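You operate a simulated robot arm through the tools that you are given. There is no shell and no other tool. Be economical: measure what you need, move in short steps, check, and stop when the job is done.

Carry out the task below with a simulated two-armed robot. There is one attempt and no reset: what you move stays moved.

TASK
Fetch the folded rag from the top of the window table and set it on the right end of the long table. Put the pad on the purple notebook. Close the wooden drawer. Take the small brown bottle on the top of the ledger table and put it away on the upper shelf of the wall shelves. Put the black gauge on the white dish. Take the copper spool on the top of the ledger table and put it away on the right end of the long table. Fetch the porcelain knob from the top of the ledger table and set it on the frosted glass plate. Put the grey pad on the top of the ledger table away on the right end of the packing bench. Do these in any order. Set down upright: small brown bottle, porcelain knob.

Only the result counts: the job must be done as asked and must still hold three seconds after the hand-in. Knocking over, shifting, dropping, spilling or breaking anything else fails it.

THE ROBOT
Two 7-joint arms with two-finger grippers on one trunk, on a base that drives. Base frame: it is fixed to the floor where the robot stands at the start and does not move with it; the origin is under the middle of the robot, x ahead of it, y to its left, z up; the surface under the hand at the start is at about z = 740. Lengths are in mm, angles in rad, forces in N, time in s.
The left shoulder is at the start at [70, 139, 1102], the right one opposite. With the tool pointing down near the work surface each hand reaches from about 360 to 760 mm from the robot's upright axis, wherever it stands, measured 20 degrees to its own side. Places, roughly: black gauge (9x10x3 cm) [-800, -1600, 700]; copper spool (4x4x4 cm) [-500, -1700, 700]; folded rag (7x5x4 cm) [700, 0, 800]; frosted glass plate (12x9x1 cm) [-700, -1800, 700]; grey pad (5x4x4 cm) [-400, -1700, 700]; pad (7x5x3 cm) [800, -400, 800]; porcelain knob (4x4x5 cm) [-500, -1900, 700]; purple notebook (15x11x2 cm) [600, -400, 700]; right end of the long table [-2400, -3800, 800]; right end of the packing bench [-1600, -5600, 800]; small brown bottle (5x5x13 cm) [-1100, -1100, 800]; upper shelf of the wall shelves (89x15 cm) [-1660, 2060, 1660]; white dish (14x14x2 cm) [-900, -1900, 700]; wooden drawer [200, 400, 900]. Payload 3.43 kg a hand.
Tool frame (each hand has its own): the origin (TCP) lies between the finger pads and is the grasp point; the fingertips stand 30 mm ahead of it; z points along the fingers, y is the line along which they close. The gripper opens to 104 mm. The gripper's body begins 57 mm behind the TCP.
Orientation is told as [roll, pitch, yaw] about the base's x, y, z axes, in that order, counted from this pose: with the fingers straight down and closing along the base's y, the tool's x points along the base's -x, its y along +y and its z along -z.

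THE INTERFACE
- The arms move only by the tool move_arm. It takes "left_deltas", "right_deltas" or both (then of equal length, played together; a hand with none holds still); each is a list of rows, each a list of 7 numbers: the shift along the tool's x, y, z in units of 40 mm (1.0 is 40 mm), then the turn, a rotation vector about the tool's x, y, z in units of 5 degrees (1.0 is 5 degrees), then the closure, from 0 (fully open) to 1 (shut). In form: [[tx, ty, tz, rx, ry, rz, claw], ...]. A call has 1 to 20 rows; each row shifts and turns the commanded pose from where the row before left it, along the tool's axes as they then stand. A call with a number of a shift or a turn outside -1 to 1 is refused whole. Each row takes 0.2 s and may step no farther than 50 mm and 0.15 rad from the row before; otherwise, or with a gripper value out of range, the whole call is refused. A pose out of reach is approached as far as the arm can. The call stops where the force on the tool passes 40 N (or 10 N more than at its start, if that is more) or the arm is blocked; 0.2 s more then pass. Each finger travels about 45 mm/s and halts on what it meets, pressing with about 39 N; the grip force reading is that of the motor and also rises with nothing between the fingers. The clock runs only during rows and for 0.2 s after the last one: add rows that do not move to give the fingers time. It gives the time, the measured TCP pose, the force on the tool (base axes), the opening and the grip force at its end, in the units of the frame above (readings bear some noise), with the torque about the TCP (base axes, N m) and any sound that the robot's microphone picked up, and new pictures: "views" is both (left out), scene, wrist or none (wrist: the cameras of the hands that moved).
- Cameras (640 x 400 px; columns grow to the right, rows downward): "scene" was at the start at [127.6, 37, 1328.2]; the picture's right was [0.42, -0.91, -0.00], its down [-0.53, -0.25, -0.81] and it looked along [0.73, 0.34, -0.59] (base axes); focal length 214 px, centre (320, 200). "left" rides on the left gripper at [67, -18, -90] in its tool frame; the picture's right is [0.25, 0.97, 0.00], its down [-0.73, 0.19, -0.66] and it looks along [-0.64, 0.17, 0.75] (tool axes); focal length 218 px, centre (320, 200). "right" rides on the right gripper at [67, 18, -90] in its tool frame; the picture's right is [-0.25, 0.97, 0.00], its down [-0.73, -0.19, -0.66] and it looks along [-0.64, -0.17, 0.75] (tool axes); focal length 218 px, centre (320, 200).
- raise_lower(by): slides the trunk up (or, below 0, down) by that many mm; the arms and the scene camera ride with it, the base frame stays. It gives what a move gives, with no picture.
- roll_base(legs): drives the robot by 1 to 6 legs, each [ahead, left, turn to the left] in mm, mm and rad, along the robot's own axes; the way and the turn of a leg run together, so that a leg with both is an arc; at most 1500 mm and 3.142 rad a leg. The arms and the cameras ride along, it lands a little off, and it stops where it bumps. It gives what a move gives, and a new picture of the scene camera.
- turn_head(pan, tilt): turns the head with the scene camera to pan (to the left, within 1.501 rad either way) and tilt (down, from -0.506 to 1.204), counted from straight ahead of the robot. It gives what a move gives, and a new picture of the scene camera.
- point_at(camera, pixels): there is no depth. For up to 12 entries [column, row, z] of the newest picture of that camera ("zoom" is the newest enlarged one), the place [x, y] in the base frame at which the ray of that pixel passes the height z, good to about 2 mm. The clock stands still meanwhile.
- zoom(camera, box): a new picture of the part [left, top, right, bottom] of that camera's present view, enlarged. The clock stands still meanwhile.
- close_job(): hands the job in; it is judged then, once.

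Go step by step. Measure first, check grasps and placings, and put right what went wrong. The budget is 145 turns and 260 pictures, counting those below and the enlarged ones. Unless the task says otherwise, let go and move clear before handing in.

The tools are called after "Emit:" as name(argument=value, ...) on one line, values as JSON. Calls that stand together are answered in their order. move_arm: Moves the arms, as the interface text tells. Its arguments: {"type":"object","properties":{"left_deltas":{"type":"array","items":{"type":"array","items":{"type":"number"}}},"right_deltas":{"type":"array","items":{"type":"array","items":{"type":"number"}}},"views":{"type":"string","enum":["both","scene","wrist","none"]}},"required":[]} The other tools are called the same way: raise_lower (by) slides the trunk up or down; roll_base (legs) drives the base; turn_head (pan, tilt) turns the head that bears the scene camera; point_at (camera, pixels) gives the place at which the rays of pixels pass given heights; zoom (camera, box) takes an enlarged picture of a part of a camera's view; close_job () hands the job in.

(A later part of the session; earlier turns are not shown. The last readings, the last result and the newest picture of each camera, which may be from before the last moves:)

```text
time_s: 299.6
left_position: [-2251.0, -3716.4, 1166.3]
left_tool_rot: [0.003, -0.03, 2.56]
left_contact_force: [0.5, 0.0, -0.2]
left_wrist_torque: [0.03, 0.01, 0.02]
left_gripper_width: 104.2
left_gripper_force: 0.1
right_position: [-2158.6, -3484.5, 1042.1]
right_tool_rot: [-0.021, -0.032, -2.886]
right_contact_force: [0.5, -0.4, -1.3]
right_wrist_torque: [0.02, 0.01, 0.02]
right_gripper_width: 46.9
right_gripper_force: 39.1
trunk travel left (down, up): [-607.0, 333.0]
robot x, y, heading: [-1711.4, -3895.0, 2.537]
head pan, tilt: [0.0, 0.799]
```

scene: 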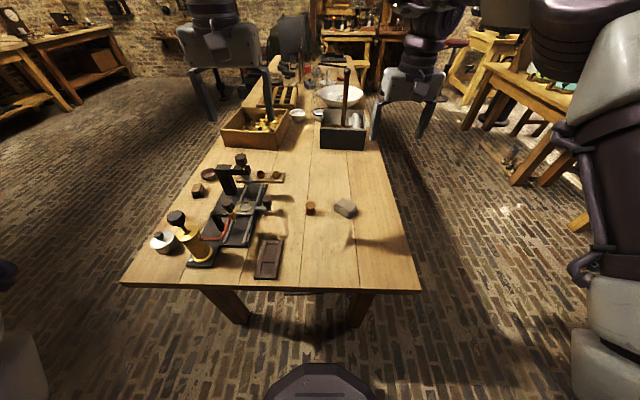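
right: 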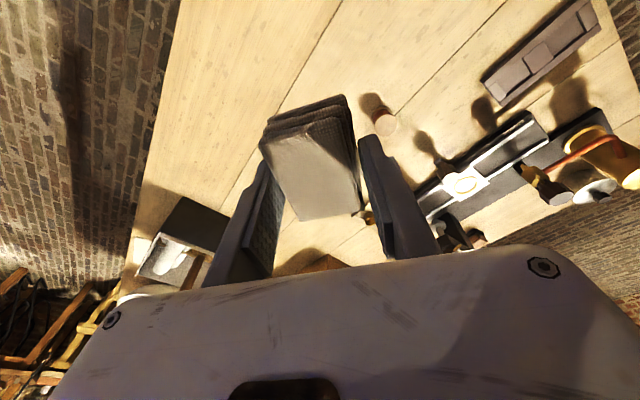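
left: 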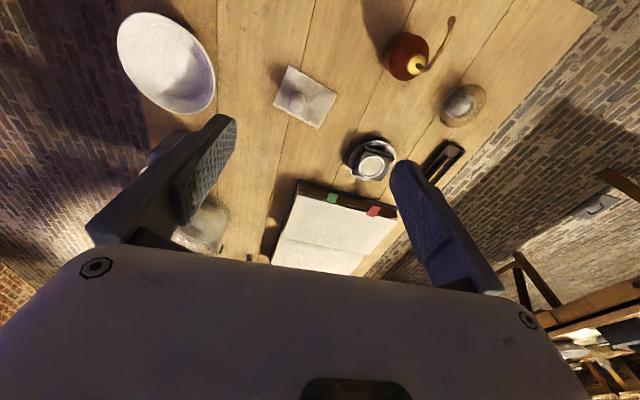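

Rag held again. I swing it clear and turn it to align, while the left hand goes above the spool.

Emit:
move_arm(right_deltas=[[0.9, 0, -0.4, 0, 0, 0, 1], [0.9, 0, -0.4, 0, 0, 0, 1], [0.9, 0, -0.4, 0, 0, 0, 1], [0, 0, 0, 0, 0, 0.94, 1], [0, 0, 0, 0, 0, 0.94, 1], [0, 0, 0, 0, 0, 0.94, 1], [0, 0, 0, 0, 0, 0.94, 1], [0, 0, 0, 0, 0, 0.94, 1], [0, 0, 0, 0, 0, 0.94, 1], [0, 0, 0, 0, 0, 0.94, 1], [0, 0, 0, 0, 0, 0.94, 1], [0, 0, 0, 0, 0, 0.94, 1], [0, 0, 0, 0, 0, 0.94, 1]], left_deltas=[[0, 0, 0, 0, 0, 0, 0], [-0.31, -0.82, 0, 0, 0, 0, 0], [-0.31, -0.82, 0, 0, 0, 0, 0], [-0.31, -0.82, 0, 0, 0, 0, 0], [-0.31, -0.81, 0, 0, 0, 0, 0], [0, 0, 0.9, 0, 0, 0, 0], [0, 0, 0.9, 0, 0, 0, 0], [0, 0, 0.9, 0, 0, 0, 0], [0, 0, 0.9, 0, 0, 0, 0], [0, 0, 0.9, 0, 0, 0, 0], [0, 0, 0.9, 0, 0, 0, 0], [0, 0, 0.9, 0, 0, 0, 0], [0, 0, 0.5, 0, 0, 0, 0]], views="wrist")

```text
time_s: 302.4
left_position: [-2201.2, -3600.7, 886.2]
left_tool_rot: [0.006, -0.03, 2.56]
left_contact_force: [-0.1, -0.8, 0.3]
left_wrist_torque: [0.01, 0.03, -0.01]
left_gripper_width: 104.1
left_gripper_force: 0.1
left hand out of reach, approached as far as the arm can: row 3, 4, 5
right_position: [-2052.9, -3457.1, 1086.9]
right_tool_rot: [0.009, -0.035, 2.572]
right_contact_force: [-0.1, -0.4, 0.6]
right_wrist_torque: [0.01, -0.01, 0.01]
right_gripper_width: 46.5
right_gripper_force: 38.6
trunk travel left (down, up): [-607.0, 333.0]
robot x, y, heading: [-1715.7, -3897.0, 2.538]
head pan, tilt: [0.0, 0.799]
```

right: 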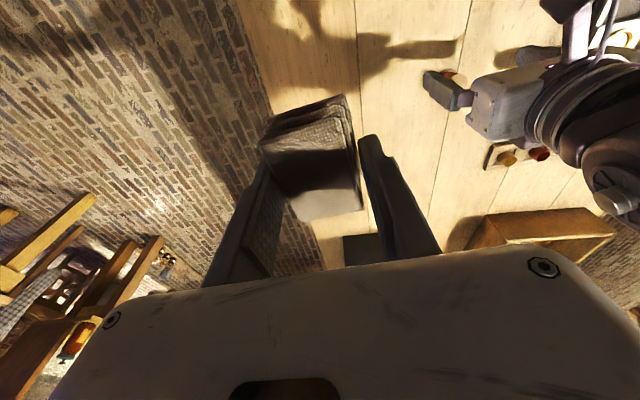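
left: 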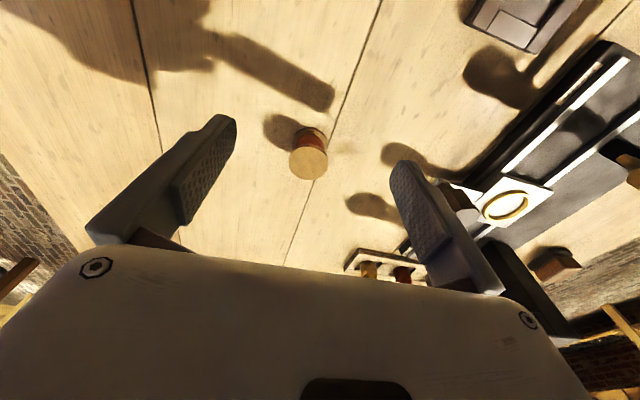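

Emit:
point_at(camera="left", pixels=[[309, 163, 818], [310, 130, 780]])

```text
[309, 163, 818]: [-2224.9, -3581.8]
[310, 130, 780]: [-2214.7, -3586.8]
```

Emit:
move_arm(left_deltas=[[-0.33, -0.05, 0.2, 0, 0, 0, 0.35], [-0.33, -0.05, 0.2, 0, 0, 0, 0.35], [0, 0, 0, 0, 0, 0, 0.35], [0, 0, 0, 0, 0, 0, 0.35]], views="wrist")

```text
time_s: 303.4
left_position: [-2220.2, -3583.9, 870.1]
left_tool_rot: [0.004, -0.028, 2.558]
left_contact_force: [0.5, 0.1, 0.5]
left_wrist_torque: [-0.02, 0.06, -0.04]
left_gripper_width: 67.7
left_gripper_force: 0.0
right_position: [-2054.4, -3456.7, 1086.4]
right_tool_rot: [0.011, -0.033, 2.574]
right_contact_force: [0.5, 0.5, 0.0]
right_wrist_torque: [-0.02, -0.03, 0.0]
right_gripper_width: 46.6
right_gripper_force: 39.0
trunk travel left (down, up): [-607.0, 333.0]
robot x, y, heading: [-1717.2, -3897.6, 2.54]
head pan, tilt: [0.0, 0.799]
```

left: 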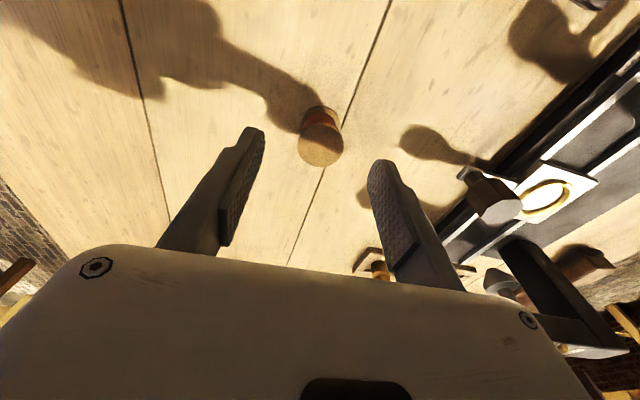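

Emit:
move_arm(left_deltas=[[0, 0, 0.6, 0, 0, 0, 0.35], [0, 0, 0.5, 0, 0, 0, 0.35], [0, 0, 0.25, 0, 0, 0, 0.35], [0, 0, 0, 0, 0, 0, 0.7], [0, 0, 0, 0, 0, 0, 1], [0, 0, 0, 0, 0, 0, 1], [0, 0, 0, 0, 0, 0, 1], [0, 0, 0, 0, 0, 0, 1], [0, 0, -0.6, 0, 0, 0, 1], [0, 0, -1, 0, 0, 0, 1], [0, 0, -1, 0, 0, 0, 1], [0, 0, -1, 0, 0, 0, 1], [0, 0, -1, 0, 0, 0, 1], [0, 0, -1, 0, 0, 0, 1], [0.5, 0.5, -0.9, 0, 0, 0, 1]], views="none")

```text
time_s: 306.6
left_position: [-2208.9, -3616.4, 1077.7]
left_tool_rot: [0.003, -0.029, 2.561]
left_contact_force: [0.4, -0.7, -1.6]
left_wrist_torque: [0.05, -0.02, 0.0]
left_gripper_width: 32.1
left_gripper_force: 39.0
right_position: [-2053.1, -3459.4, 1088.3]
right_tool_rot: [0.009, -0.034, 2.576]
right_contact_force: [0.5, -1.4, -0.2]
right_wrist_torque: [0.02, 0.01, 0.01]
right_gripper_width: 46.8
right_gripper_force: 38.4
trunk travel left (down, up): [-607.0, 333.0]
robot x, y, heading: [-1717.1, -3903.3, 2.537]
head pan, tilt: [0.0, 0.799]
```

Both held. I slide the base left along the end so the right hand faces patch A.

Emit:
roll_base(legs=[[0, 580, 0]])

Emit:
zoom(camera="scene", box=[200, 130, 480, 310])

```text
time_s: 309.8
left_position: [-2534.8, -4088.3, 1077.3]
left_tool_rot: [0.005, -0.031, 2.563]
left_contact_force: [0.6, 0.1, -0.4]
left_wrist_torque: [0.0, -0.03, 0.01]
left_gripper_width: 31.9
left_gripper_force: 39.2
right_position: [-2379.9, -3931.4, 1085.8]
right_tool_rot: [0.011, -0.034, 2.574]
right_contact_force: [0.1, -1.1, -0.9]
right_wrist_torque: [0.0, 0.02, 0.01]
right_gripper_width: 46.5
right_gripper_force: 39.0
trunk travel left (down, up): [-607.0, 333.0]
robot x, y, heading: [-2039.7, -4372.5, 2.54]
head pan, tilt: [0.0, 0.799]
```

scene: 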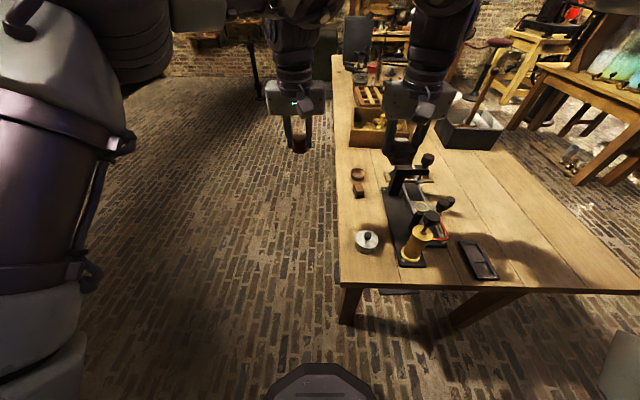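

```text
2.22 times, centred on (340, 220) of scene
```

zoom: 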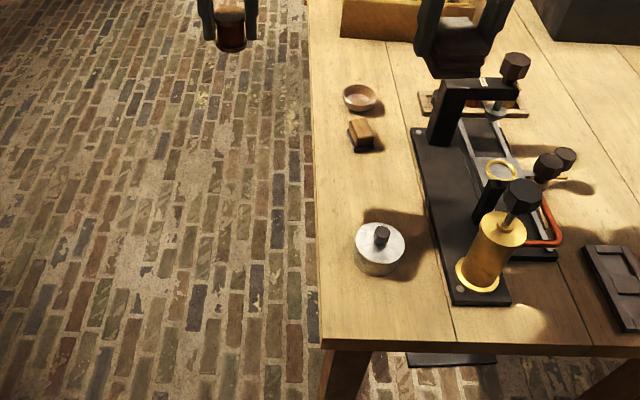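

Emit:
point_at(camera="zoom", pixels=[[365, 152, 778], [366, 176, 778], [368, 200, 778], [320, 176, 778], [422, 176, 778], [378, 262, 785], [380, 225, 820]])

```text
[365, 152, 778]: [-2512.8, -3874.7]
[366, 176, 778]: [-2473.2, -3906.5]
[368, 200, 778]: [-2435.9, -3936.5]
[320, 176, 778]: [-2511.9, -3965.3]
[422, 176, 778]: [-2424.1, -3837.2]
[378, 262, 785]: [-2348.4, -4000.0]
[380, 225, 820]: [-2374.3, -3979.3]
```

Emit:
move_arm(right_deltas=[[-0.73, 0.21, 0, 0, 0, 0, 1], [-0.73, 0.21, 0, 0, 0, 0, 1], [-0.74, 0.21, 0, 0, 0, 0, 1], [0, 0, 0.9, 0, 0, 0, 1], [0, 0, 0.9, 0, 0, 0, 1], [0, 0, 0.9, 0, 0, 0, 1], [0, 0, 0.9, 0, 0, 0, 1], [0, 0, 0.9, 0, 0, 0, 1], [0, 0, 0.9, 0, 0, 0, 1], [0, 0, 0, 0, 0, 0, 1]], views="wrist")

```text
time_s: 312.0
left_position: [-2536.1, -4088.8, 1077.2]
left_tool_rot: [0.004, -0.031, 2.561]
left_contact_force: [0.6, 0.6, 0.4]
left_wrist_torque: [0.01, -0.01, -0.02]
left_gripper_width: 31.7
left_gripper_force: 39.0
right_position: [-2474.2, -3904.0, 873.1]
right_tool_rot: [0.009, -0.036, 2.574]
right_contact_force: [0.6, 0.7, -0.2]
right_wrist_torque: [0.03, 0.01, -0.03]
right_gripper_width: 46.7
right_gripper_force: 39.0
trunk travel left (down, up): [-607.0, 333.0]
robot x, y, heading: [-2040.5, -4370.3, 2.538]
head pan, tilt: [0.0, 0.799]
```

right: 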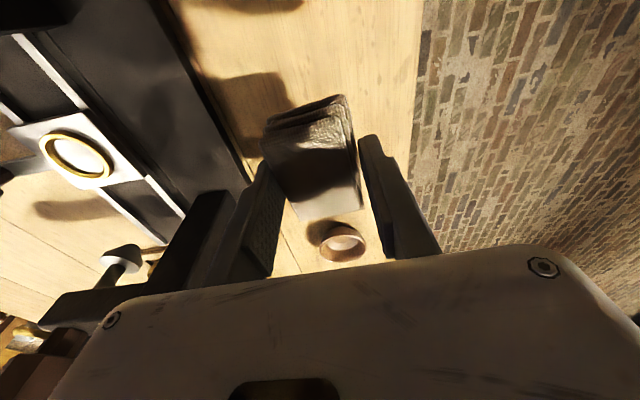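

Emit:
move_arm(right_deltas=[[0.2, 0, 0.4, 0, 0, 0, 1], [0, 0, 0.5, 0, 0, 0, 1], [0, 0, 0.3, 0, 0, 0, 1], [0, 0, 0.08, 0, 0, 0, 1], [0, 0, 0.08, 0, 0, 0, 1], [0, 0, 0.08, 0, 0, 0, 1], [0, 0, 0.08, 0, 0, 0, 1], [0, 0, 0, 0, 0, 0, 1]], views="none")

```text
time_s: 313.8
left_position: [-2534.0, -4090.0, 1078.6]
left_tool_rot: [0.003, -0.033, 2.562]
left_contact_force: [-0.3, -0.2, 0.0]
left_wrist_torque: [0.03, 0.02, -0.01]
left_gripper_width: 32.1
left_gripper_force: 38.8
right_position: [-2468.7, -3906.4, 818.1]
right_tool_rot: [0.011, -0.045, 2.574]
right_contact_force: [-4.5, 7.2, 36.7]
right_wrist_torque: [0.39, -0.93, 0.14]
right_gripper_width: 47.0
right_gripper_force: 39.1
trunk travel left (down, up): [-607.0, 333.0]
robot x, y, heading: [-2036.2, -4372.8, 2.54]
head pan, tilt: [0.0, 0.799]
```

Contact at 818; release and rise straight up.

Emit:
move_arm(right_deltas=[[0, 0, -0.1, 0, 0, 0, 1], [0, 0, 0, 0, 0, 0, 0.45], [0, 0, 0, 0, 0, 0, 0.33], [0, 0, 0, 0, 0, 0, 0.33], [0, 0, -0.5, 0, 0, 0, 0.33], [0, 0, -1, 0, 0, 0, 0.33], [0, 0, -1, 0, 0, 0, 0.33], [0, 0, -1, 0, 0, 0, 0.2], [0, 0, -1, 0, 0, 0, 0], [0, 0, -1, 0, 0, 0, 0], [0.8, 0, -0.9, 0, 0, 0, 0], [0.8, 0, -0.5, 0, 0, 0, 0]], views="scene")

Emit:
zoom(camera="scene", box=[320, 150, 440, 260])

```text
time_s: 316.4
left_position: [-2534.3, -4087.4, 1078.1]
left_tool_rot: [0.005, -0.029, 2.56]
left_contact_force: [0.2, 0.1, -0.4]
left_wrist_torque: [0.0, -0.01, 0.02]
left_gripper_width: 31.6
left_gripper_force: 38.7
right_position: [-2403.3, -3945.2, 1091.4]
right_tool_rot: [0.013, -0.036, 2.575]
right_contact_force: [-0.4, -0.8, -0.2]
right_wrist_torque: [-0.02, 0.06, 0.0]
right_gripper_width: 103.9
right_gripper_force: 0.0
trunk travel left (down, up): [-607.0, 333.0]
robot x, y, heading: [-2037.8, -4368.7, 2.54]
head pan, tilt: [0.0, 0.799]
```

scene: 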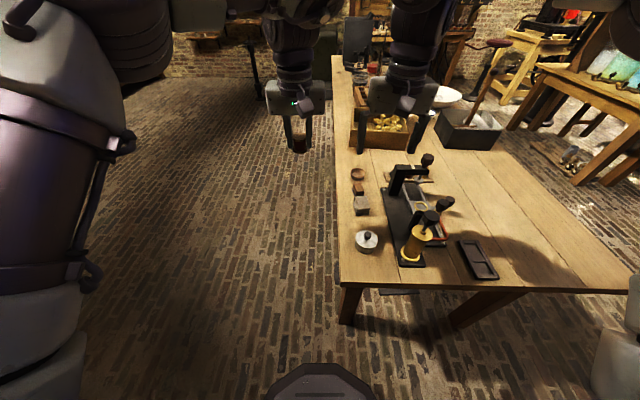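

```text
3.64 times, centred on (380, 205) of scene
```

zoom: 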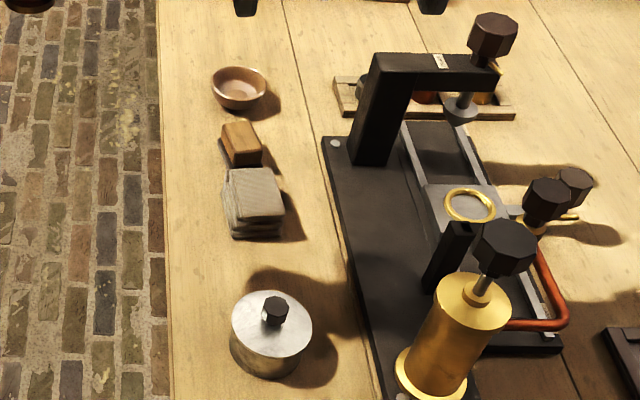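

Rag sits in patch A. For the spool I'll use the gap between rag and kettle; sliding the base right 180 puts the left hand right above it.

Emit:
point_at(camera="zoom", pixels=[[268, 240, 778], [268, 265, 778], [300, 262, 778], [275, 305, 855], [345, 262, 778], [232, 345, 778], [255, 378, 778], [230, 240, 778]])

Emit:
roll_base(legs=[[0, -180, 0]])

Emit:
zoom(camera="left", box=[0, 0, 640, 400])

```text
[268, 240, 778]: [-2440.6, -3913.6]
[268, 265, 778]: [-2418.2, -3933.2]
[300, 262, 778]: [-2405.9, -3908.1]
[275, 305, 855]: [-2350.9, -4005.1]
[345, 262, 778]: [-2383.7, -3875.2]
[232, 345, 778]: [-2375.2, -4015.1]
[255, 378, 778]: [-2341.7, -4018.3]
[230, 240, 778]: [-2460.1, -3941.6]
```

```text
time_s: 317.9
left_position: [-2435.0, -3942.5, 1076.7]
left_tool_rot: [0.005, -0.029, 2.56]
left_contact_force: [0.2, -0.4, -0.1]
left_wrist_torque: [-0.01, 0.01, 0.01]
left_gripper_width: 31.7
left_gripper_force: 39.0
right_position: [-2304.4, -3799.7, 1091.4]
right_tool_rot: [0.011, -0.033, 2.576]
right_contact_force: [-0.3, 0.3, -0.1]
right_wrist_torque: [-0.01, 0.0, -0.01]
right_gripper_width: 104.3
right_gripper_force: 0.0
trunk travel left (down, up): [-607.0, 333.0]
robot x, y, heading: [-1938.0, -4226.1, 2.541]
head pan, tilt: [0.0, 0.799]
```

scene: 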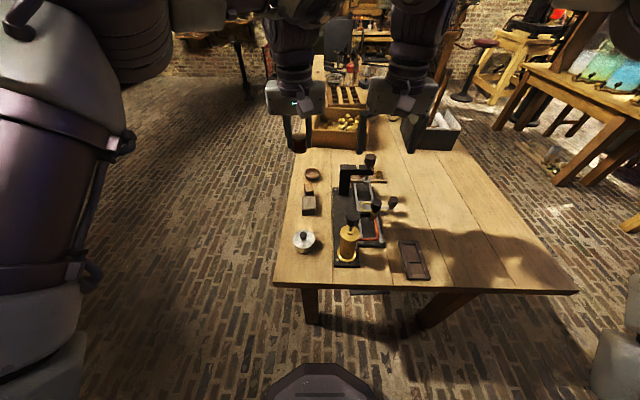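

```text
1.00 times, centred on (320, 200) of left (not enlarged: the box is as wide or as high as the picture)
```

zoom: 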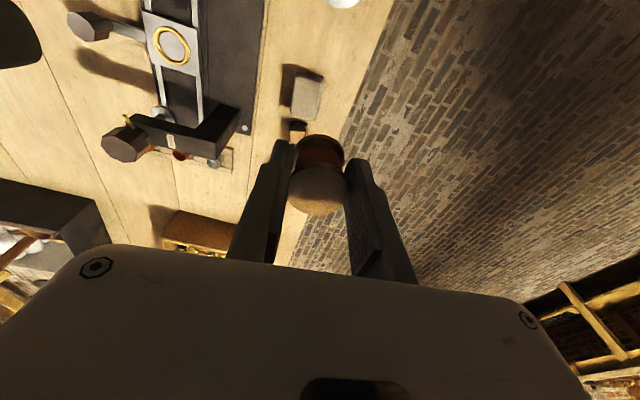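

Emit:
move_arm(right_deltas=[[0, -0.9, 0, 0, 0, 0, 0], [0, -0.9, 0, 0, 0, 0, 0], [0, 0, 0, 0, 0, 0, 0], [0, 0, 0, 0, 0, 0, 0], [0, 0, 0, 0, 0, 0, 0], [0, 0, 0, 0, 0, 0, 0], [0, 0, 0, 0, 0, 0, 0], [0, 0, 0, 0, 0, 0, 0], [0, 0, 0, 0, 0, 0, 0]], left_deltas=[[0, 0, 0, 0, 0, 0, 1], [0.2, -0.35, 0, 0, 0, 0, 1], [0.2, -0.36, 0.5, 0, 0, 0, 1], [0, 0, 0.9, 0, 0, 0, 1], [0, 0, 0.9, 0, 0, 0, 1], [0, 0, 0.9, 0, 0, 0, 1], [0, 0, 0.9, 0, 0, 0, 1], [0, 0, 0.9, 0, 0, 0, 1], [0, 0, 0, 0, 0, 0, 1]], views="both")

Emit:
zoom(camera="scene", box=[270, 150, 390, 260])

```text
time_s: 319.9
left_position: [-2410.0, -3923.3, 877.8]
left_tool_rot: [0.005, -0.031, 2.56]
left_contact_force: [0.4, 0.4, -0.3]
left_wrist_torque: [-0.01, -0.01, -0.01]
left_gripper_width: 32.1
left_gripper_force: 39.1
right_position: [-2265.2, -3737.0, 1089.1]
right_tool_rot: [0.011, -0.035, 2.577]
right_contact_force: [-0.6, 0.8, 0.9]
right_wrist_torque: [-0.01, 0.01, -0.01]
right_gripper_width: 104.1
right_gripper_force: 0.0
trunk travel left (down, up): [-607.0, 333.0]
robot x, y, heading: [-1937.1, -4227.2, 2.543]
head pan, tilt: [0.0, 0.799]
```

scene: 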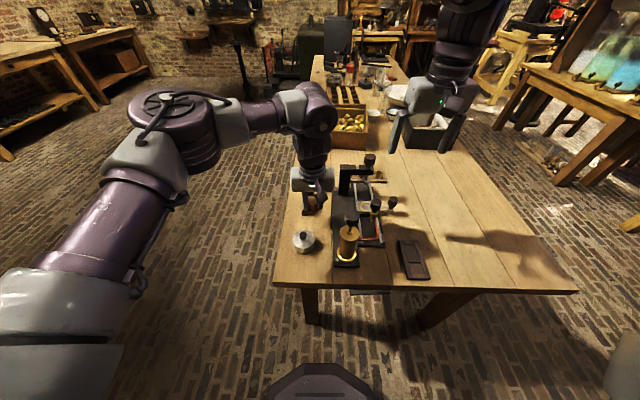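
right: 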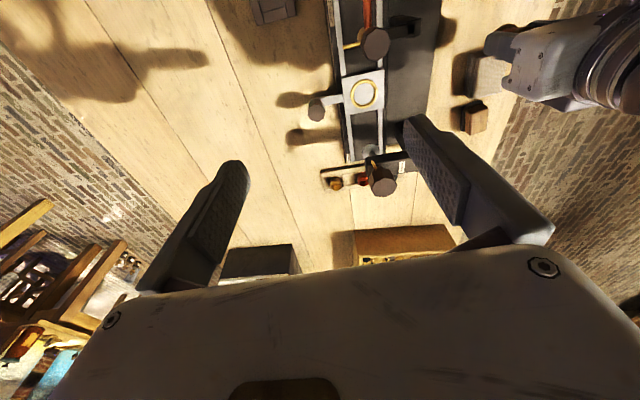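
left: 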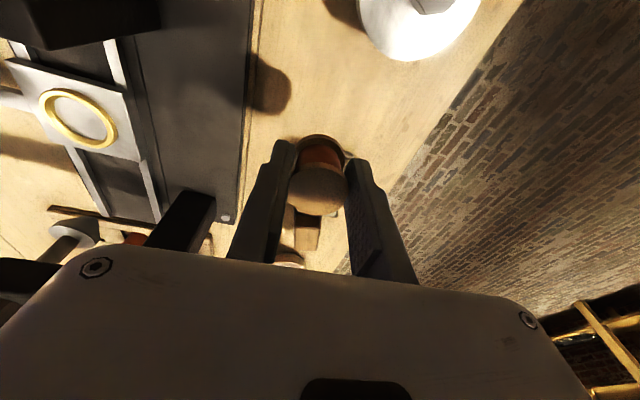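

```text
3.64 times, centred on (330, 205) of scene
```

zoom: 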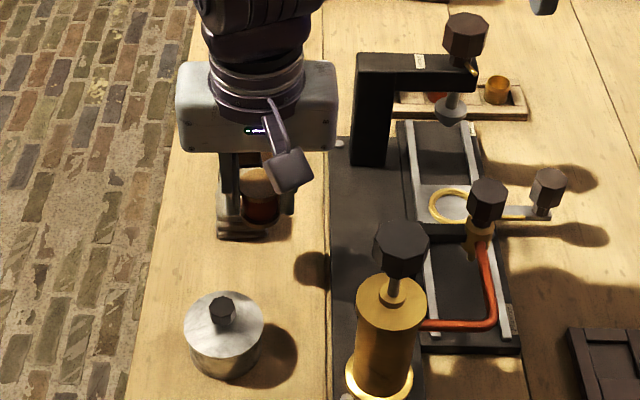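

Emit:
move_arm(left_deltas=[[0.12, 0, 0.4, 0, 0, 0, 1], [0, 0, 0.4, 0, 0, 0, 1], [0, 0, 0.2, 0, 0, 0, 1], [0, 0, 0.1, 0, 0, 0, 1], [0, 0, 0.07, 0, 0, 0, 1], [0, 0, 0.07, 0, 0, 0, 1], [0, 0, 0.07, 0, 0, 0, 1], [0, 0, 0.07, 0, 0, 0, 1], [0, 0, 0.07, 0, 0, 0, 1], [0, 0, 0.07, 0, 0, 0, 1], [0, 0, 0, 0, 0, 0, 1]], views="none")

```text
time_s: 322.3
left_position: [-2409.7, -3926.0, 817.0]
left_tool_rot: [0.003, -0.03, 2.564]
left_contact_force: [-2.4, 0.1, 11.3]
left_wrist_torque: [0.07, 0.03, 0.02]
left_gripper_width: 31.7
left_gripper_force: 39.3
right_position: [-2265.7, -3737.5, 1091.5]
right_tool_rot: [0.011, -0.035, 2.575]
right_contact_force: [-0.4, -0.6, 0.0]
right_wrist_torque: [0.0, -0.02, -0.01]
right_gripper_width: 103.8
right_gripper_force: 0.1
trunk travel left (down, up): [-607.0, 333.0]
robot x, y, heading: [-1939.8, -4224.0, 2.544]
head pan, tilt: [0.0, 0.799]
```

Contact at 817. I release just enough and rise straight up.

Emit:
move_arm(left_deltas=[[0, 0, 0, 0, 0, 0, 0.62], [0, 0, 0, 0, 0, 0, 0.55], [0, 0, 0, 0, 0, 0, 0.55], [0, 0, -0.4, 0, 0, 0, 0.55], [0, 0, -0.8, 0, 0, 0, 0.55], [0, 0, -1, 0, 0, 0, 0.55], [0, 0, -1, 0, 0, 0, 0.5], [0, 0, -1, 0, 0, 0, 0.3], [0, 0, -1, 0, 0, 0, 0], [0, 0, -1, 0, 0, 0, 0], [0.6, 0, -0.9, 0, 0, 0, 0]], views="scene")

Emit:
zoom(camera="scene", box=[270, 150, 390, 260])

```text
time_s: 324.7
left_position: [-2380.8, -3944.2, 1099.5]
left_tool_rot: [0.004, -0.028, 2.561]
left_contact_force: [-0.1, 0.1, -0.3]
left_wrist_torque: [0.03, 0.03, 0.0]
left_gripper_width: 103.9
left_gripper_force: 0.2
right_position: [-2264.4, -3738.0, 1090.3]
right_tool_rot: [0.011, -0.036, 2.577]
right_contact_force: [-0.7, -0.9, -0.4]
right_wrist_torque: [0.01, -0.01, -0.01]
right_gripper_width: 103.9
right_gripper_force: 0.0
trunk travel left (down, up): [-607.0, 333.0]
robot x, y, heading: [-1937.1, -4225.5, 2.541]
head pan, tilt: [0.0, 0.799]
```

scene: 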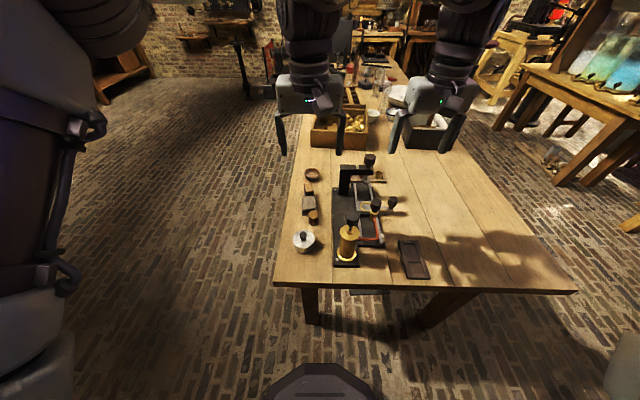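

```text
3.64 times, centred on (330, 205) of scene
```

zoom: 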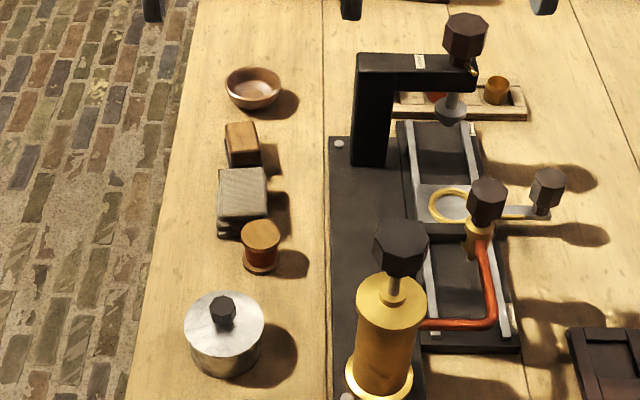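

Rag and spool are both near the stated point now. With turns running low, I pack more per step: turn the right hand horizontal for the bottle, drive round to the ledger's front, and look at the bottle.

Emit:
move_arm(right_deltas=[[0, 0, 0, 0, -1, 0, 0], [0, 0, 0, 0, -1, 0, 0], [0, 0, 0, 0, -1, 0, 0], [0, 0, 0, 0, -1, 0, 0], [0, 0, 0, 0, -1, 0, 0], [0, 0, 0, 0, -1, 0, 0], [0, 0, 0, 0, -1, 0, 0], [0, 0, 0, 0, -1, 0, 0], [0, 0, 0, 0, -1, 0, 0], [0, 0, 0, 0, -1, 0, 0], [0, 0, 0, 0, -1, 0, 0], [0, 0, 0, 0, -1, 0, 0], [0, 0, 0, 0, -1, 0, 0], [0, 0, 0, 0, -1, 0, 0], [0, 0, 0, 0, -1, 0, 0], [0, 0, 0, 0, -1, 0, 0], [0, 0, 0, 0, -1, 0, 0], [0, 0, 0, 0, -1, 0, 0]], left_deltas=[[0, 0.6, 0, 0, 0, 0, 0], [0, 0.6, 0, 0, 0, 0, 0], [0, 0.6, 0, 0, 0, 0, 0], [0, 0.6, 0, 0, 0, 0, 0], [0, 0.6, 0, 0, 0, 0, 0], [0, 0, 0, 0, 0, 0, 0], [0, 0, 0, 0, 0, 0, 0], [0, 0, 0, 0, 0, 0, 0], [0, 0, 0, 0, 0, 0, 0], [0, 0, 0, 0, 0, 0, 0], [0, 0, 0, 0, 0, 0, 0], [0, 0, 0, 0, 0, 0, 0], [0, 0, 0, 0, 0, 0, 0], [0, 0, 0, 0, 0, 0, 0], [0, 0, 0, 0, 0, 0, 0], [0, 0, 0, 0, 0, 0, 0], [0, 0, 0, 0, 0, 0, 0], [0, 0, 0, 0, 0, 0, 0]], views="none")

Emit:
roll_base(legs=[[-300, 0, 0], [0, -1200, 0], [0, -1200, 0], [0, -1177, 0], [0, 0, 1.547], [0, -1315, 0]])

Emit:
turn_head(pan=-0.25, tilt=0.75)

Emit:
zoom(camera="scene", box=[200, 120, 440, 280])

Emit:
zoom(camera="right", box=[0, 0, 640, 400])

```text
time_s: 328.5
left_position: [-2447.6, -4044.0, 1098.2]
left_tool_rot: [0.005, -0.028, 2.562]
left_contact_force: [-0.9, -0.1, -0.4]
left_wrist_torque: [0.04, -0.02, 0.02]
left_gripper_width: 104.0
left_gripper_force: 0.1
right_position: [-2270.1, -3726.0, 1091.7]
right_tool_rot: [2.864, -1.534, -0.291]
right_contact_force: [0.0, 0.3, -0.5]
right_wrist_torque: [0.01, 0.03, 0.0]
right_gripper_width: 104.2
right_gripper_force: 0.1
right hand out of reach, approached as far as the arm can: row 12, 13, 15, 18
trunk travel left (down, up): [-607.0, 333.0]
robot x, y, heading: [-1940.2, -4225.1, 2.533]
head pan, tilt: [0.0, 0.799]
```

```text
time_s: 357.5
left_position: [-892.7, -1182.2, 1099.5]
left_tool_rot: [0.007, -0.028, -2.17]
left_contact_force: [-0.1, 0.2, -0.6]
left_wrist_torque: [0.0, 0.03, -0.01]
left_gripper_width: 104.0
left_gripper_force: 0.1
right_position: [-1205.6, -996.4, 1090.4]
right_tool_rot: [2.82, -1.536, 1.305]
right_contact_force: [0.9, -0.2, 0.2]
right_wrist_torque: [0.02, 0.0, -0.02]
right_gripper_width: 104.2
right_gripper_force: 0.1
trunk travel left (down, up): [-607.0, 333.0]
robot x, y, heading: [-699.9, -678.8, -2.191]
head pan, tilt: [0.0, 0.799]
```

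scene: 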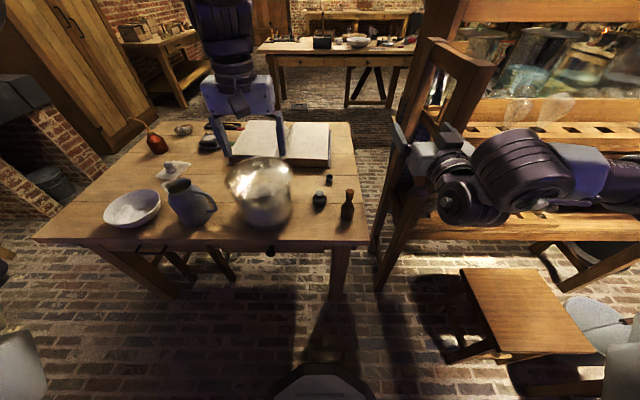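

```text
time_s: 358.3
left_position: [-892.5, -1182.5, 1099.0]
left_tool_rot: [0.005, -0.029, -2.17]
left_contact_force: [1.0, -0.2, 1.1]
left_wrist_torque: [-0.02, 0.04, -0.02]
left_gripper_width: 103.9
left_gripper_force: 0.1
right_position: [-1206.5, -995.9, 1091.1]
right_tool_rot: [2.817, -1.535, 1.307]
right_contact_force: [0.0, -0.2, 0.2]
right_wrist_torque: [0.0, 0.01, -0.01]
right_gripper_width: 104.0
right_gripper_force: 0.0
trunk travel left (down, up): [-607.0, 333.0]
robot x, y, heading: [-699.5, -678.5, -2.192]
head pan, tilt: [-0.25, 0.75]
```

scene: 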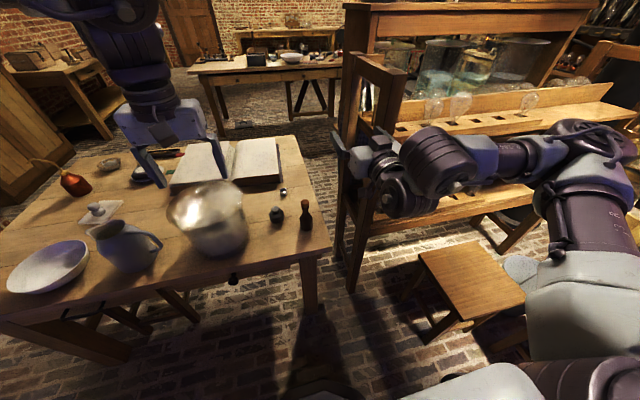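

```text
2.50 times, centred on (320, 200) of scene
```

zoom: 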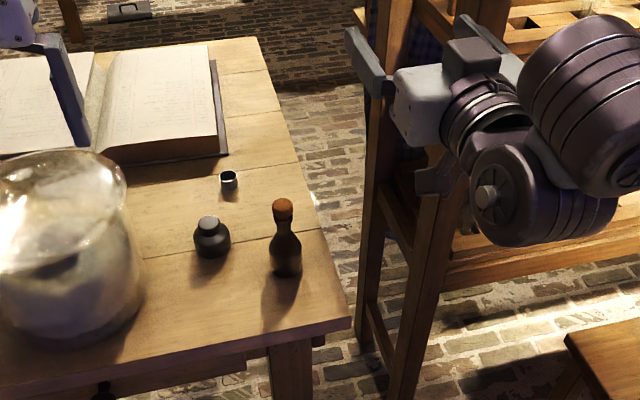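

```text
1.00 times, centred on (320, 200) of right (not enlarged: the box is as wide or as high as the picture)
```

zoom: 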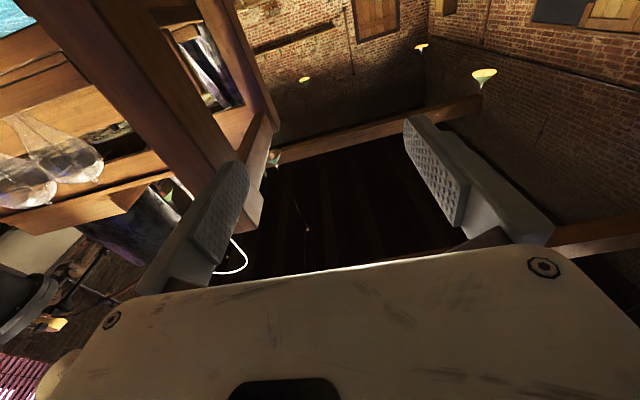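

Bottle stands at px ≈(306,222) → about (-1130,-1120); ink bottle beside it. I back off 80 mm and bring the horizontal right hand to a pregrasp 95 mm short of its neck, then look.

Emit:
point_at(camera="scene", pixels=[[306.4, 228, 733], [306, 212, 800], [304.8, 203, 855], [277, 219, 733]])

Emit:
roll_base(legs=[[-80, 0, 0]])

Emit:
move_arm(right_deltas=[[0, 0.81, 0.28, 0, 0.4, 0, 0.2], [0, 0.81, 0.28, 0, 0, 0, 0.4], [0, 0.81, 0.28, 0, 0, 0, 0.4], [0, 0.81, 0.28, 0, 0, 0, 0.4], [0.96, 0, 0, 0, 0, 0, 0.4], [0.96, 0, 0, 0, 0, 0, 0.4], [0.96, 0, 0, 0, 0, 0, 0.4], [0.96, 0, 0, 0, 0, 0, 0.4], [0.96, 0, 0, 0, 0, 0, 0.4], [0.96, 0, 0, 0, 0, 0, 0.4], [0.96, 0, 0, 0, 0, 0, 0.4], [0, 0, 0, 0, 0, 0, 0.4]], views="both")

Emit:
zoom(camera="scene", box=[220, 140, 420, 260])

```text
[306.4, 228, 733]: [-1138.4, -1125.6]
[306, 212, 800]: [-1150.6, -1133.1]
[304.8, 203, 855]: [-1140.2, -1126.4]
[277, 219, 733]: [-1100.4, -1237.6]
```

```text
time_s: 359.4
left_position: [-846.3, -1117.2, 1099.2]
left_tool_rot: [0.006, -0.029, -2.17]
left_contact_force: [-0.4, 0.0, -0.1]
left_wrist_torque: [-0.01, -0.03, 0.0]
left_gripper_width: 104.1
left_gripper_force: 0.1
right_position: [-1160.6, -932.3, 1090.2]
right_tool_rot: [2.814, -1.535, 1.308]
right_contact_force: [0.6, -0.1, 0.6]
right_wrist_torque: [-0.01, -0.01, -0.02]
right_gripper_width: 103.7
right_gripper_force: 0.1
trunk travel left (down, up): [-607.0, 333.0]
robot x, y, heading: [-653.3, -612.1, -2.19]
head pan, tilt: [-0.25, 0.75]
```

scene: 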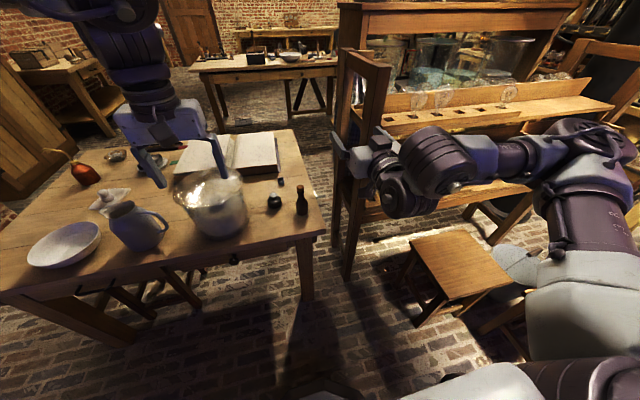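

```text
time_s: 362.0
left_position: [-846.9, -1117.5, 1099.2]
left_tool_rot: [0.004, -0.031, -2.172]
left_contact_force: [-0.2, 0.0, -0.6]
left_wrist_torque: [-0.04, -0.03, 0.01]
left_gripper_width: 104.1
left_gripper_force: 0.1
right_position: [-1068.2, -1043.4, 826.0]
right_tool_rot: [1.232, -1.561, 2.885]
right_contact_force: [-0.3, 0.6, 0.7]
right_wrist_torque: [-0.01, 0.0, 0.02]
right_gripper_width: 62.6
right_gripper_force: 0.1
right hand out of reach, approached as far as the arm can: row 11
trunk travel left (down, up): [-607.0, 333.0]
robot x, y, heading: [-654.0, -613.8, -2.195]
head pan, tilt: [-0.25, 0.75]
```

scene: 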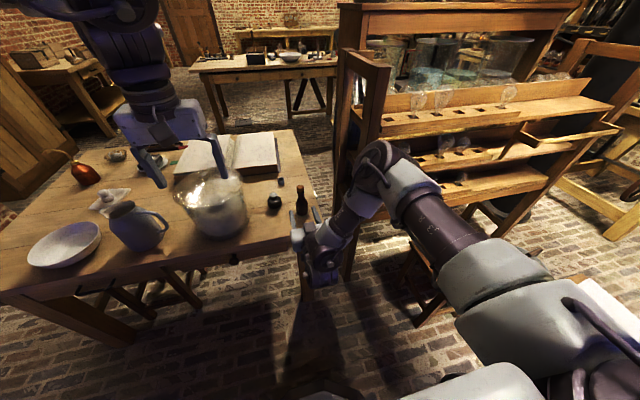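
right: 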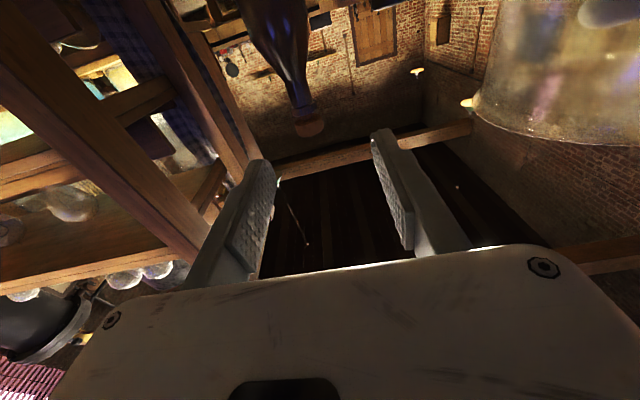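

```text
3.20 times, centred on (320, 200) of scene
```

zoom: 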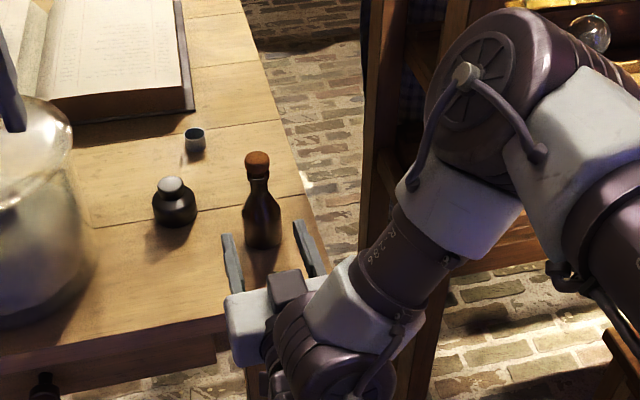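

Bottle at (-1139,-1126): 108 mm ahead and 12 mm right of the hand. I align, advance, grip the neck, lift, then back away and turn to look for the shelf.

Emit:
move_arm(right_deltas=[[0.1, -0.3, 0, 0, 0, 0, 0.4], [0, 0, 0.7, 0, 0, 0, 0.4], [0, 0, 0.7, 0, 0, 0, 0.4], [0, 0, 0.7, 0, 0, 0, 0.4], [0, 0, 0.6, 0, 0, 0, 0.4], [0, 0, 0, 0, 0, 0, 0.4], [0, 0, 0, 0, 0, 0, 0.7], [0, 0, 0, 0, 0, 0, 1], [0, 0, 0, 0, 0, 0, 1], [0, 0, 0, 0, 0, 0, 1], [0, 0, 0, 0, 0, 0, 1], [0, 0, 0, 0, 0, 0, 1], [-0.3, 0, 0, 0, 0, 0, 1], [-0.5, 0, 0, 0, 0, 0, 1]], views="wrist")

Emit:
zoom(camera="scene", box=[220, 140, 420, 260])

Emit:
move_arm(right_deltas=[[-1, 0, 0, 0, 0, 0, 1], [-1, 0, 0, 0, 0, 0, 1], [-1, 0, 0, 0, 0, 0, 1], [-1, 0, 0, 0, 0, 0, 1], [-1, 0, 0, 0, 0, 0, 1]], views="none")

Emit:
roll_base(legs=[[-480, 0, 0], [0, 0, -1.57]])

Emit:
turn_head(pan=-0.5, tilt=0.25)

```text
time_s: 365.0
left_position: [-846.7, -1115.4, 1098.8]
left_tool_rot: [0.004, -0.029, -2.171]
left_contact_force: [0.7, 0.2, -0.8]
left_wrist_torque: [-0.01, 0.01, 0.01]
left_gripper_width: 104.2
left_gripper_force: 0.0
right_position: [-1086.3, -1129.6, 884.2]
right_tool_rot: [1.328, -1.56, 2.794]
right_contact_force: [-0.2, -0.4, 0.3]
right_wrist_torque: [0.04, -0.02, 0.02]
right_gripper_width: 0.0
right_gripper_force: 34.8
right hand out of reach, approached as far as the arm can: row 1, 2, 3, 4, 5
trunk travel left (down, up): [-607.0, 333.0]
robot x, y, heading: [-657.3, -611.6, -2.194]
head pan, tilt: [-0.25, 0.75]
```

right: 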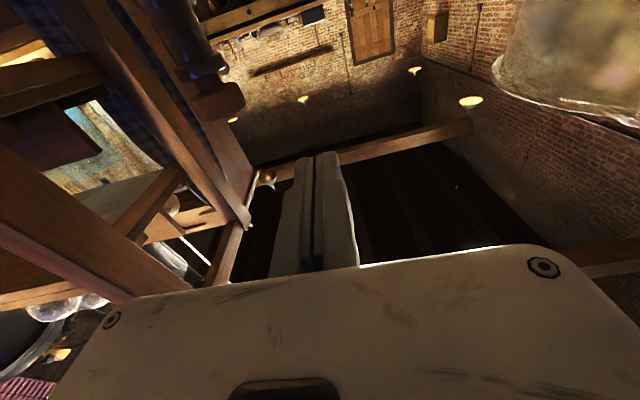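

```text
3.20 times, centred on (320, 200) of scene
```

zoom: 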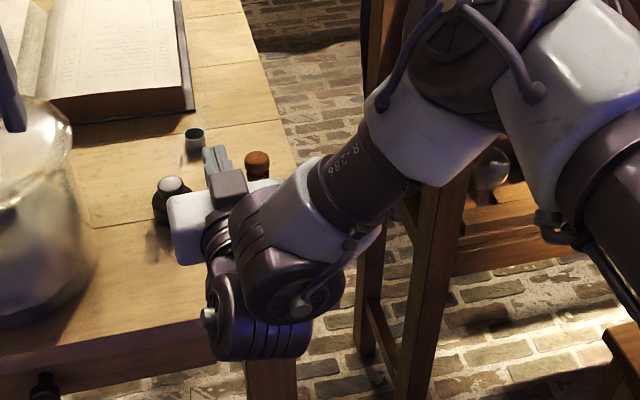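

```text
time_s: 366.2
left_position: [-846.8, -1116.3, 1099.3]
left_tool_rot: [0.005, -0.03, -2.173]
left_contact_force: [-0.8, 0.4, 0.6]
left_wrist_torque: [-0.01, 0.0, 0.01]
left_gripper_width: 103.9
left_gripper_force: 0.1
right_position: [-1088.0, -1127.9, 1085.8]
right_tool_rot: [1.322, -1.559, 2.802]
right_contact_force: [0.1, -0.1, 1.1]
right_wrist_torque: [0.02, 0.0, 0.0]
right_gripper_width: 0.0
right_gripper_force: 35.0
trunk travel left (down, up): [-607.0, 333.0]
robot x, y, heading: [-654.1, -609.9, -2.193]
head pan, tilt: [-0.25, 0.75]
```

```text
time_s: 372.8
left_position: [-884.5, -40.4, 1099.2]
left_tool_rot: [0.006, -0.03, 2.559]
left_contact_force: [-0.3, 0.9, -0.3]
left_wrist_torque: [-0.02, 0.0, 0.01]
left_gripper_width: 104.4
left_gripper_force: 0.1
right_position: [-899.6, 199.5, 1084.4]
right_tool_rot: [1.351, -1.559, 1.216]
right_contact_force: [0.2, 0.4, 0.0]
right_wrist_torque: [-0.03, -0.03, 0.0]
right_gripper_width: 0.0
right_gripper_force: 34.6
trunk travel left (down, up): [-607.0, 333.0]
robot x, y, heading: [-378.8, -221.2, 2.538]
head pan, tilt: [-0.25, 0.75]
```

scene: 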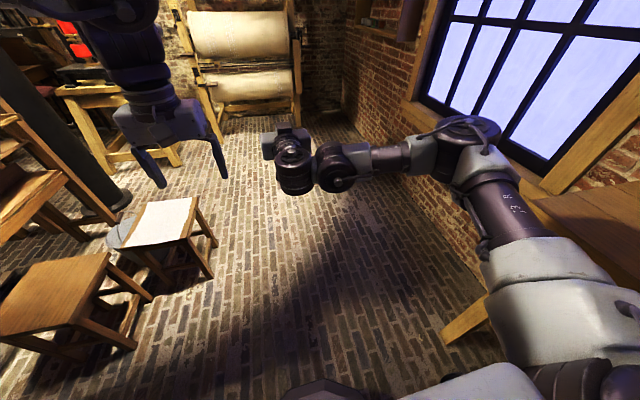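

```text
time_s: 373.7
left_position: [-885.2, -40.4, 1099.8]
left_tool_rot: [0.005, -0.031, 2.559]
left_contact_force: [1.4, -0.5, 0.6]
left_wrist_torque: [0.02, 0.04, -0.02]
left_gripper_width: 104.2
left_gripper_force: 0.0
right_position: [-899.9, 199.2, 1086.1]
right_tool_rot: [1.344, -1.562, 1.226]
right_contact_force: [0.2, -0.5, 0.1]
right_wrist_torque: [-0.01, -0.01, -0.02]
right_gripper_width: 0.0
right_gripper_force: 34.6
trunk travel left (down, up): [-607.0, 333.0]
robot x, y, heading: [-375.5, -223.5, 2.535]
head pan, tilt: [-0.499, 0.25]
```

scene: 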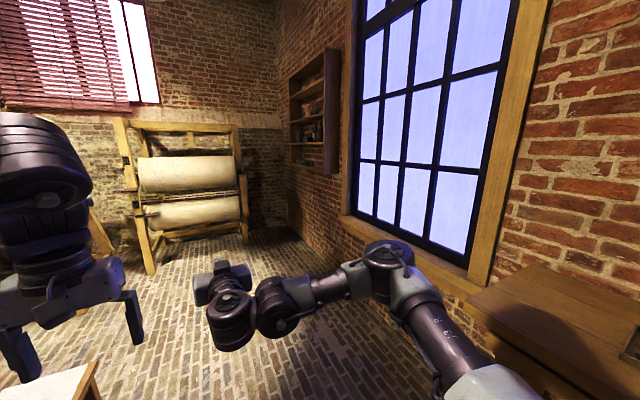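

The grip missed (arm hit a joint limit and closed left of the bottle). Lowering the trunk will fix that: I tuck both hands back, return to the ledger, lower the trunk 250, and look again.

Emit:
move_arm(left_deltas=[[1, 0, 0, 0, 0, 0, 0], [1, 0, 0, 0, 0, 0, 0], [1, 0, 0, 0, 0, 0, 0], [0.3, 0, 0, 0, 0, 0, 0]], right_deltas=[[0, 0, -1, 0, 0, 0, 0.3], [0, 0, -1, 0, 0, 0, 0.3], [0, 0, -1, 0, 0, 0, 0.3], [0, 0, -0.3, 0, 0, 0, 0.3]], views="none")

Emit:
roll_base(legs=[[0, 0, 1.57], [478, 0, 0]])

Emit:
raise_lower(by=-250)

Emit:
turn_head(pan=-0.2, tilt=0.55)

Emit:
zoom(camera="scene", box=[220, 140, 420, 260])

Emit:
zoom(camera="right", box=[0, 0, 640, 400])

```text
time_s: 374.7
left_position: [-805.2, -97.5, 1101.1]
left_tool_rot: [0.005, -0.03, 2.558]
left_contact_force: [0.0, 0.2, -1.1]
left_wrist_torque: [0.01, -0.01, -0.02]
left_gripper_width: 103.9
left_gripper_force: 0.0
left hand out of reach, approached as far as the arm can: row 3, 4
right_position: [-788.7, 130.1, 1085.6]
right_tool_rot: [1.397, -1.561, 1.172]
right_contact_force: [0.2, 0.5, -0.3]
right_wrist_torque: [0.0, 0.02, 0.04]
right_gripper_width: 73.1
right_gripper_force: 0.1
trunk travel left (down, up): [-607.0, 333.0]
robot x, y, heading: [-378.1, -223.2, 2.54]
head pan, tilt: [-0.499, 0.25]
```

```text
time_s: 381.4
left_position: [-778.5, -1040.4, 1101.8]
left_tool_rot: [0.006, -0.028, -2.162]
left_contact_force: [-0.7, 0.2, 0.4]
left_wrist_torque: [0.02, 0.02, 0.01]
left_gripper_width: 104.1
left_gripper_force: 0.1
right_position: [-1003.8, -1022.0, 1086.2]
right_tool_rot: [1.371, -1.56, 2.761]
right_contact_force: [0.2, -1.0, -0.8]
right_wrist_torque: [0.02, -0.01, -0.01]
right_gripper_width: 72.9
right_gripper_force: 0.0
trunk travel left (down, up): [-607.0, 333.0]
robot x, y, heading: [-647.0, -609.9, -2.179]
head pan, tilt: [-0.499, 0.25]
```

scene: 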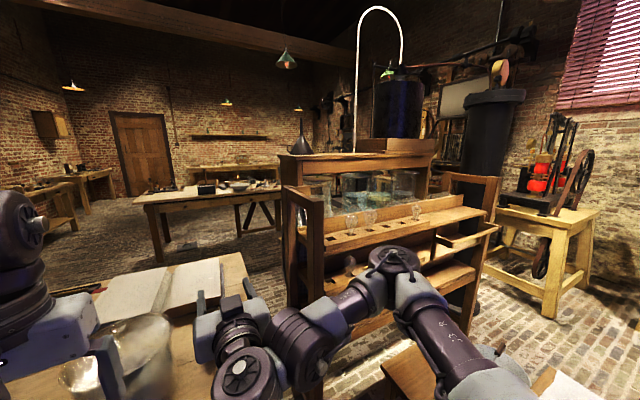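

```text
time_s: 383.9
left_position: [-778.0, -1039.2, 851.8]
left_tool_rot: [0.004, -0.028, -2.161]
left_contact_force: [0.4, 0.9, 0.2]
left_wrist_torque: [0.0, 0.0, -0.02]
left_gripper_width: 104.1
left_gripper_force: 0.1
right_position: [-1004.6, -1022.2, 835.6]
right_tool_rot: [1.377, -1.561, 2.755]
right_contact_force: [0.1, 0.1, -0.3]
right_wrist_torque: [-0.03, 0.01, -0.02]
right_gripper_width: 72.9
right_gripper_force: 0.0
trunk travel left (down, up): [-357.0, 583.0]
robot x, y, heading: [-646.9, -613.8, -2.183]
head pan, tilt: [-0.499, 0.25]
```

```text
time_s: 384.7
left_position: [-779.4, -1039.5, 851.7]
left_tool_rot: [0.006, -0.03, -2.16]
left_contact_force: [0.1, -0.3, -0.8]
left_wrist_torque: [-0.01, -0.02, 0.01]
left_gripper_width: 103.9
left_gripper_force: 0.1
right_position: [-1005.0, -1022.6, 836.9]
right_tool_rot: [1.357, -1.561, 2.777]
right_contact_force: [0.6, 0.2, -0.3]
right_wrist_torque: [-0.02, 0.03, -0.01]
right_gripper_width: 72.7
right_gripper_force: 0.0
trunk travel left (down, up): [-357.0, 583.0]
robot x, y, heading: [-653.8, -611.6, -2.185]
head pan, tilt: [-0.201, 0.55]
```

scene: 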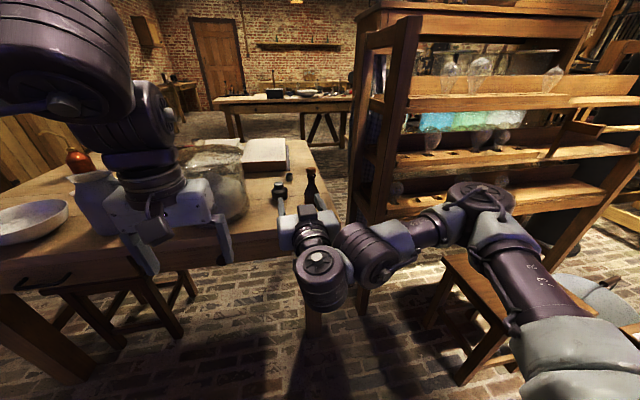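

```text
3.20 times, centred on (320, 200) of scene
```

zoom: 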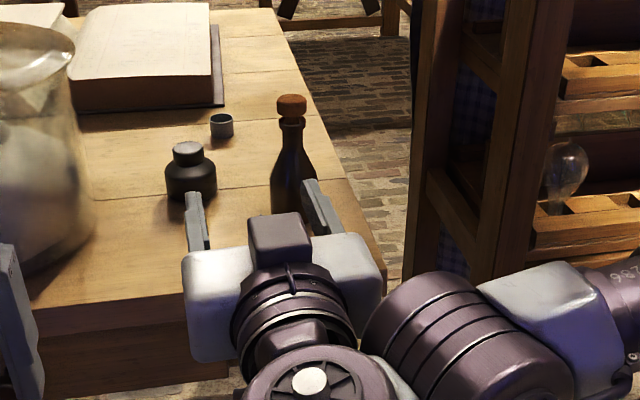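

```text
1.00 times, centred on (320, 200) of right (not enlarged: the box is as wide or as high as the picture)
```

zoom: 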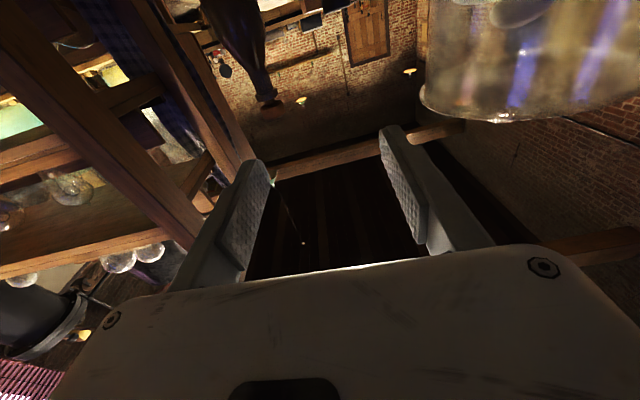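

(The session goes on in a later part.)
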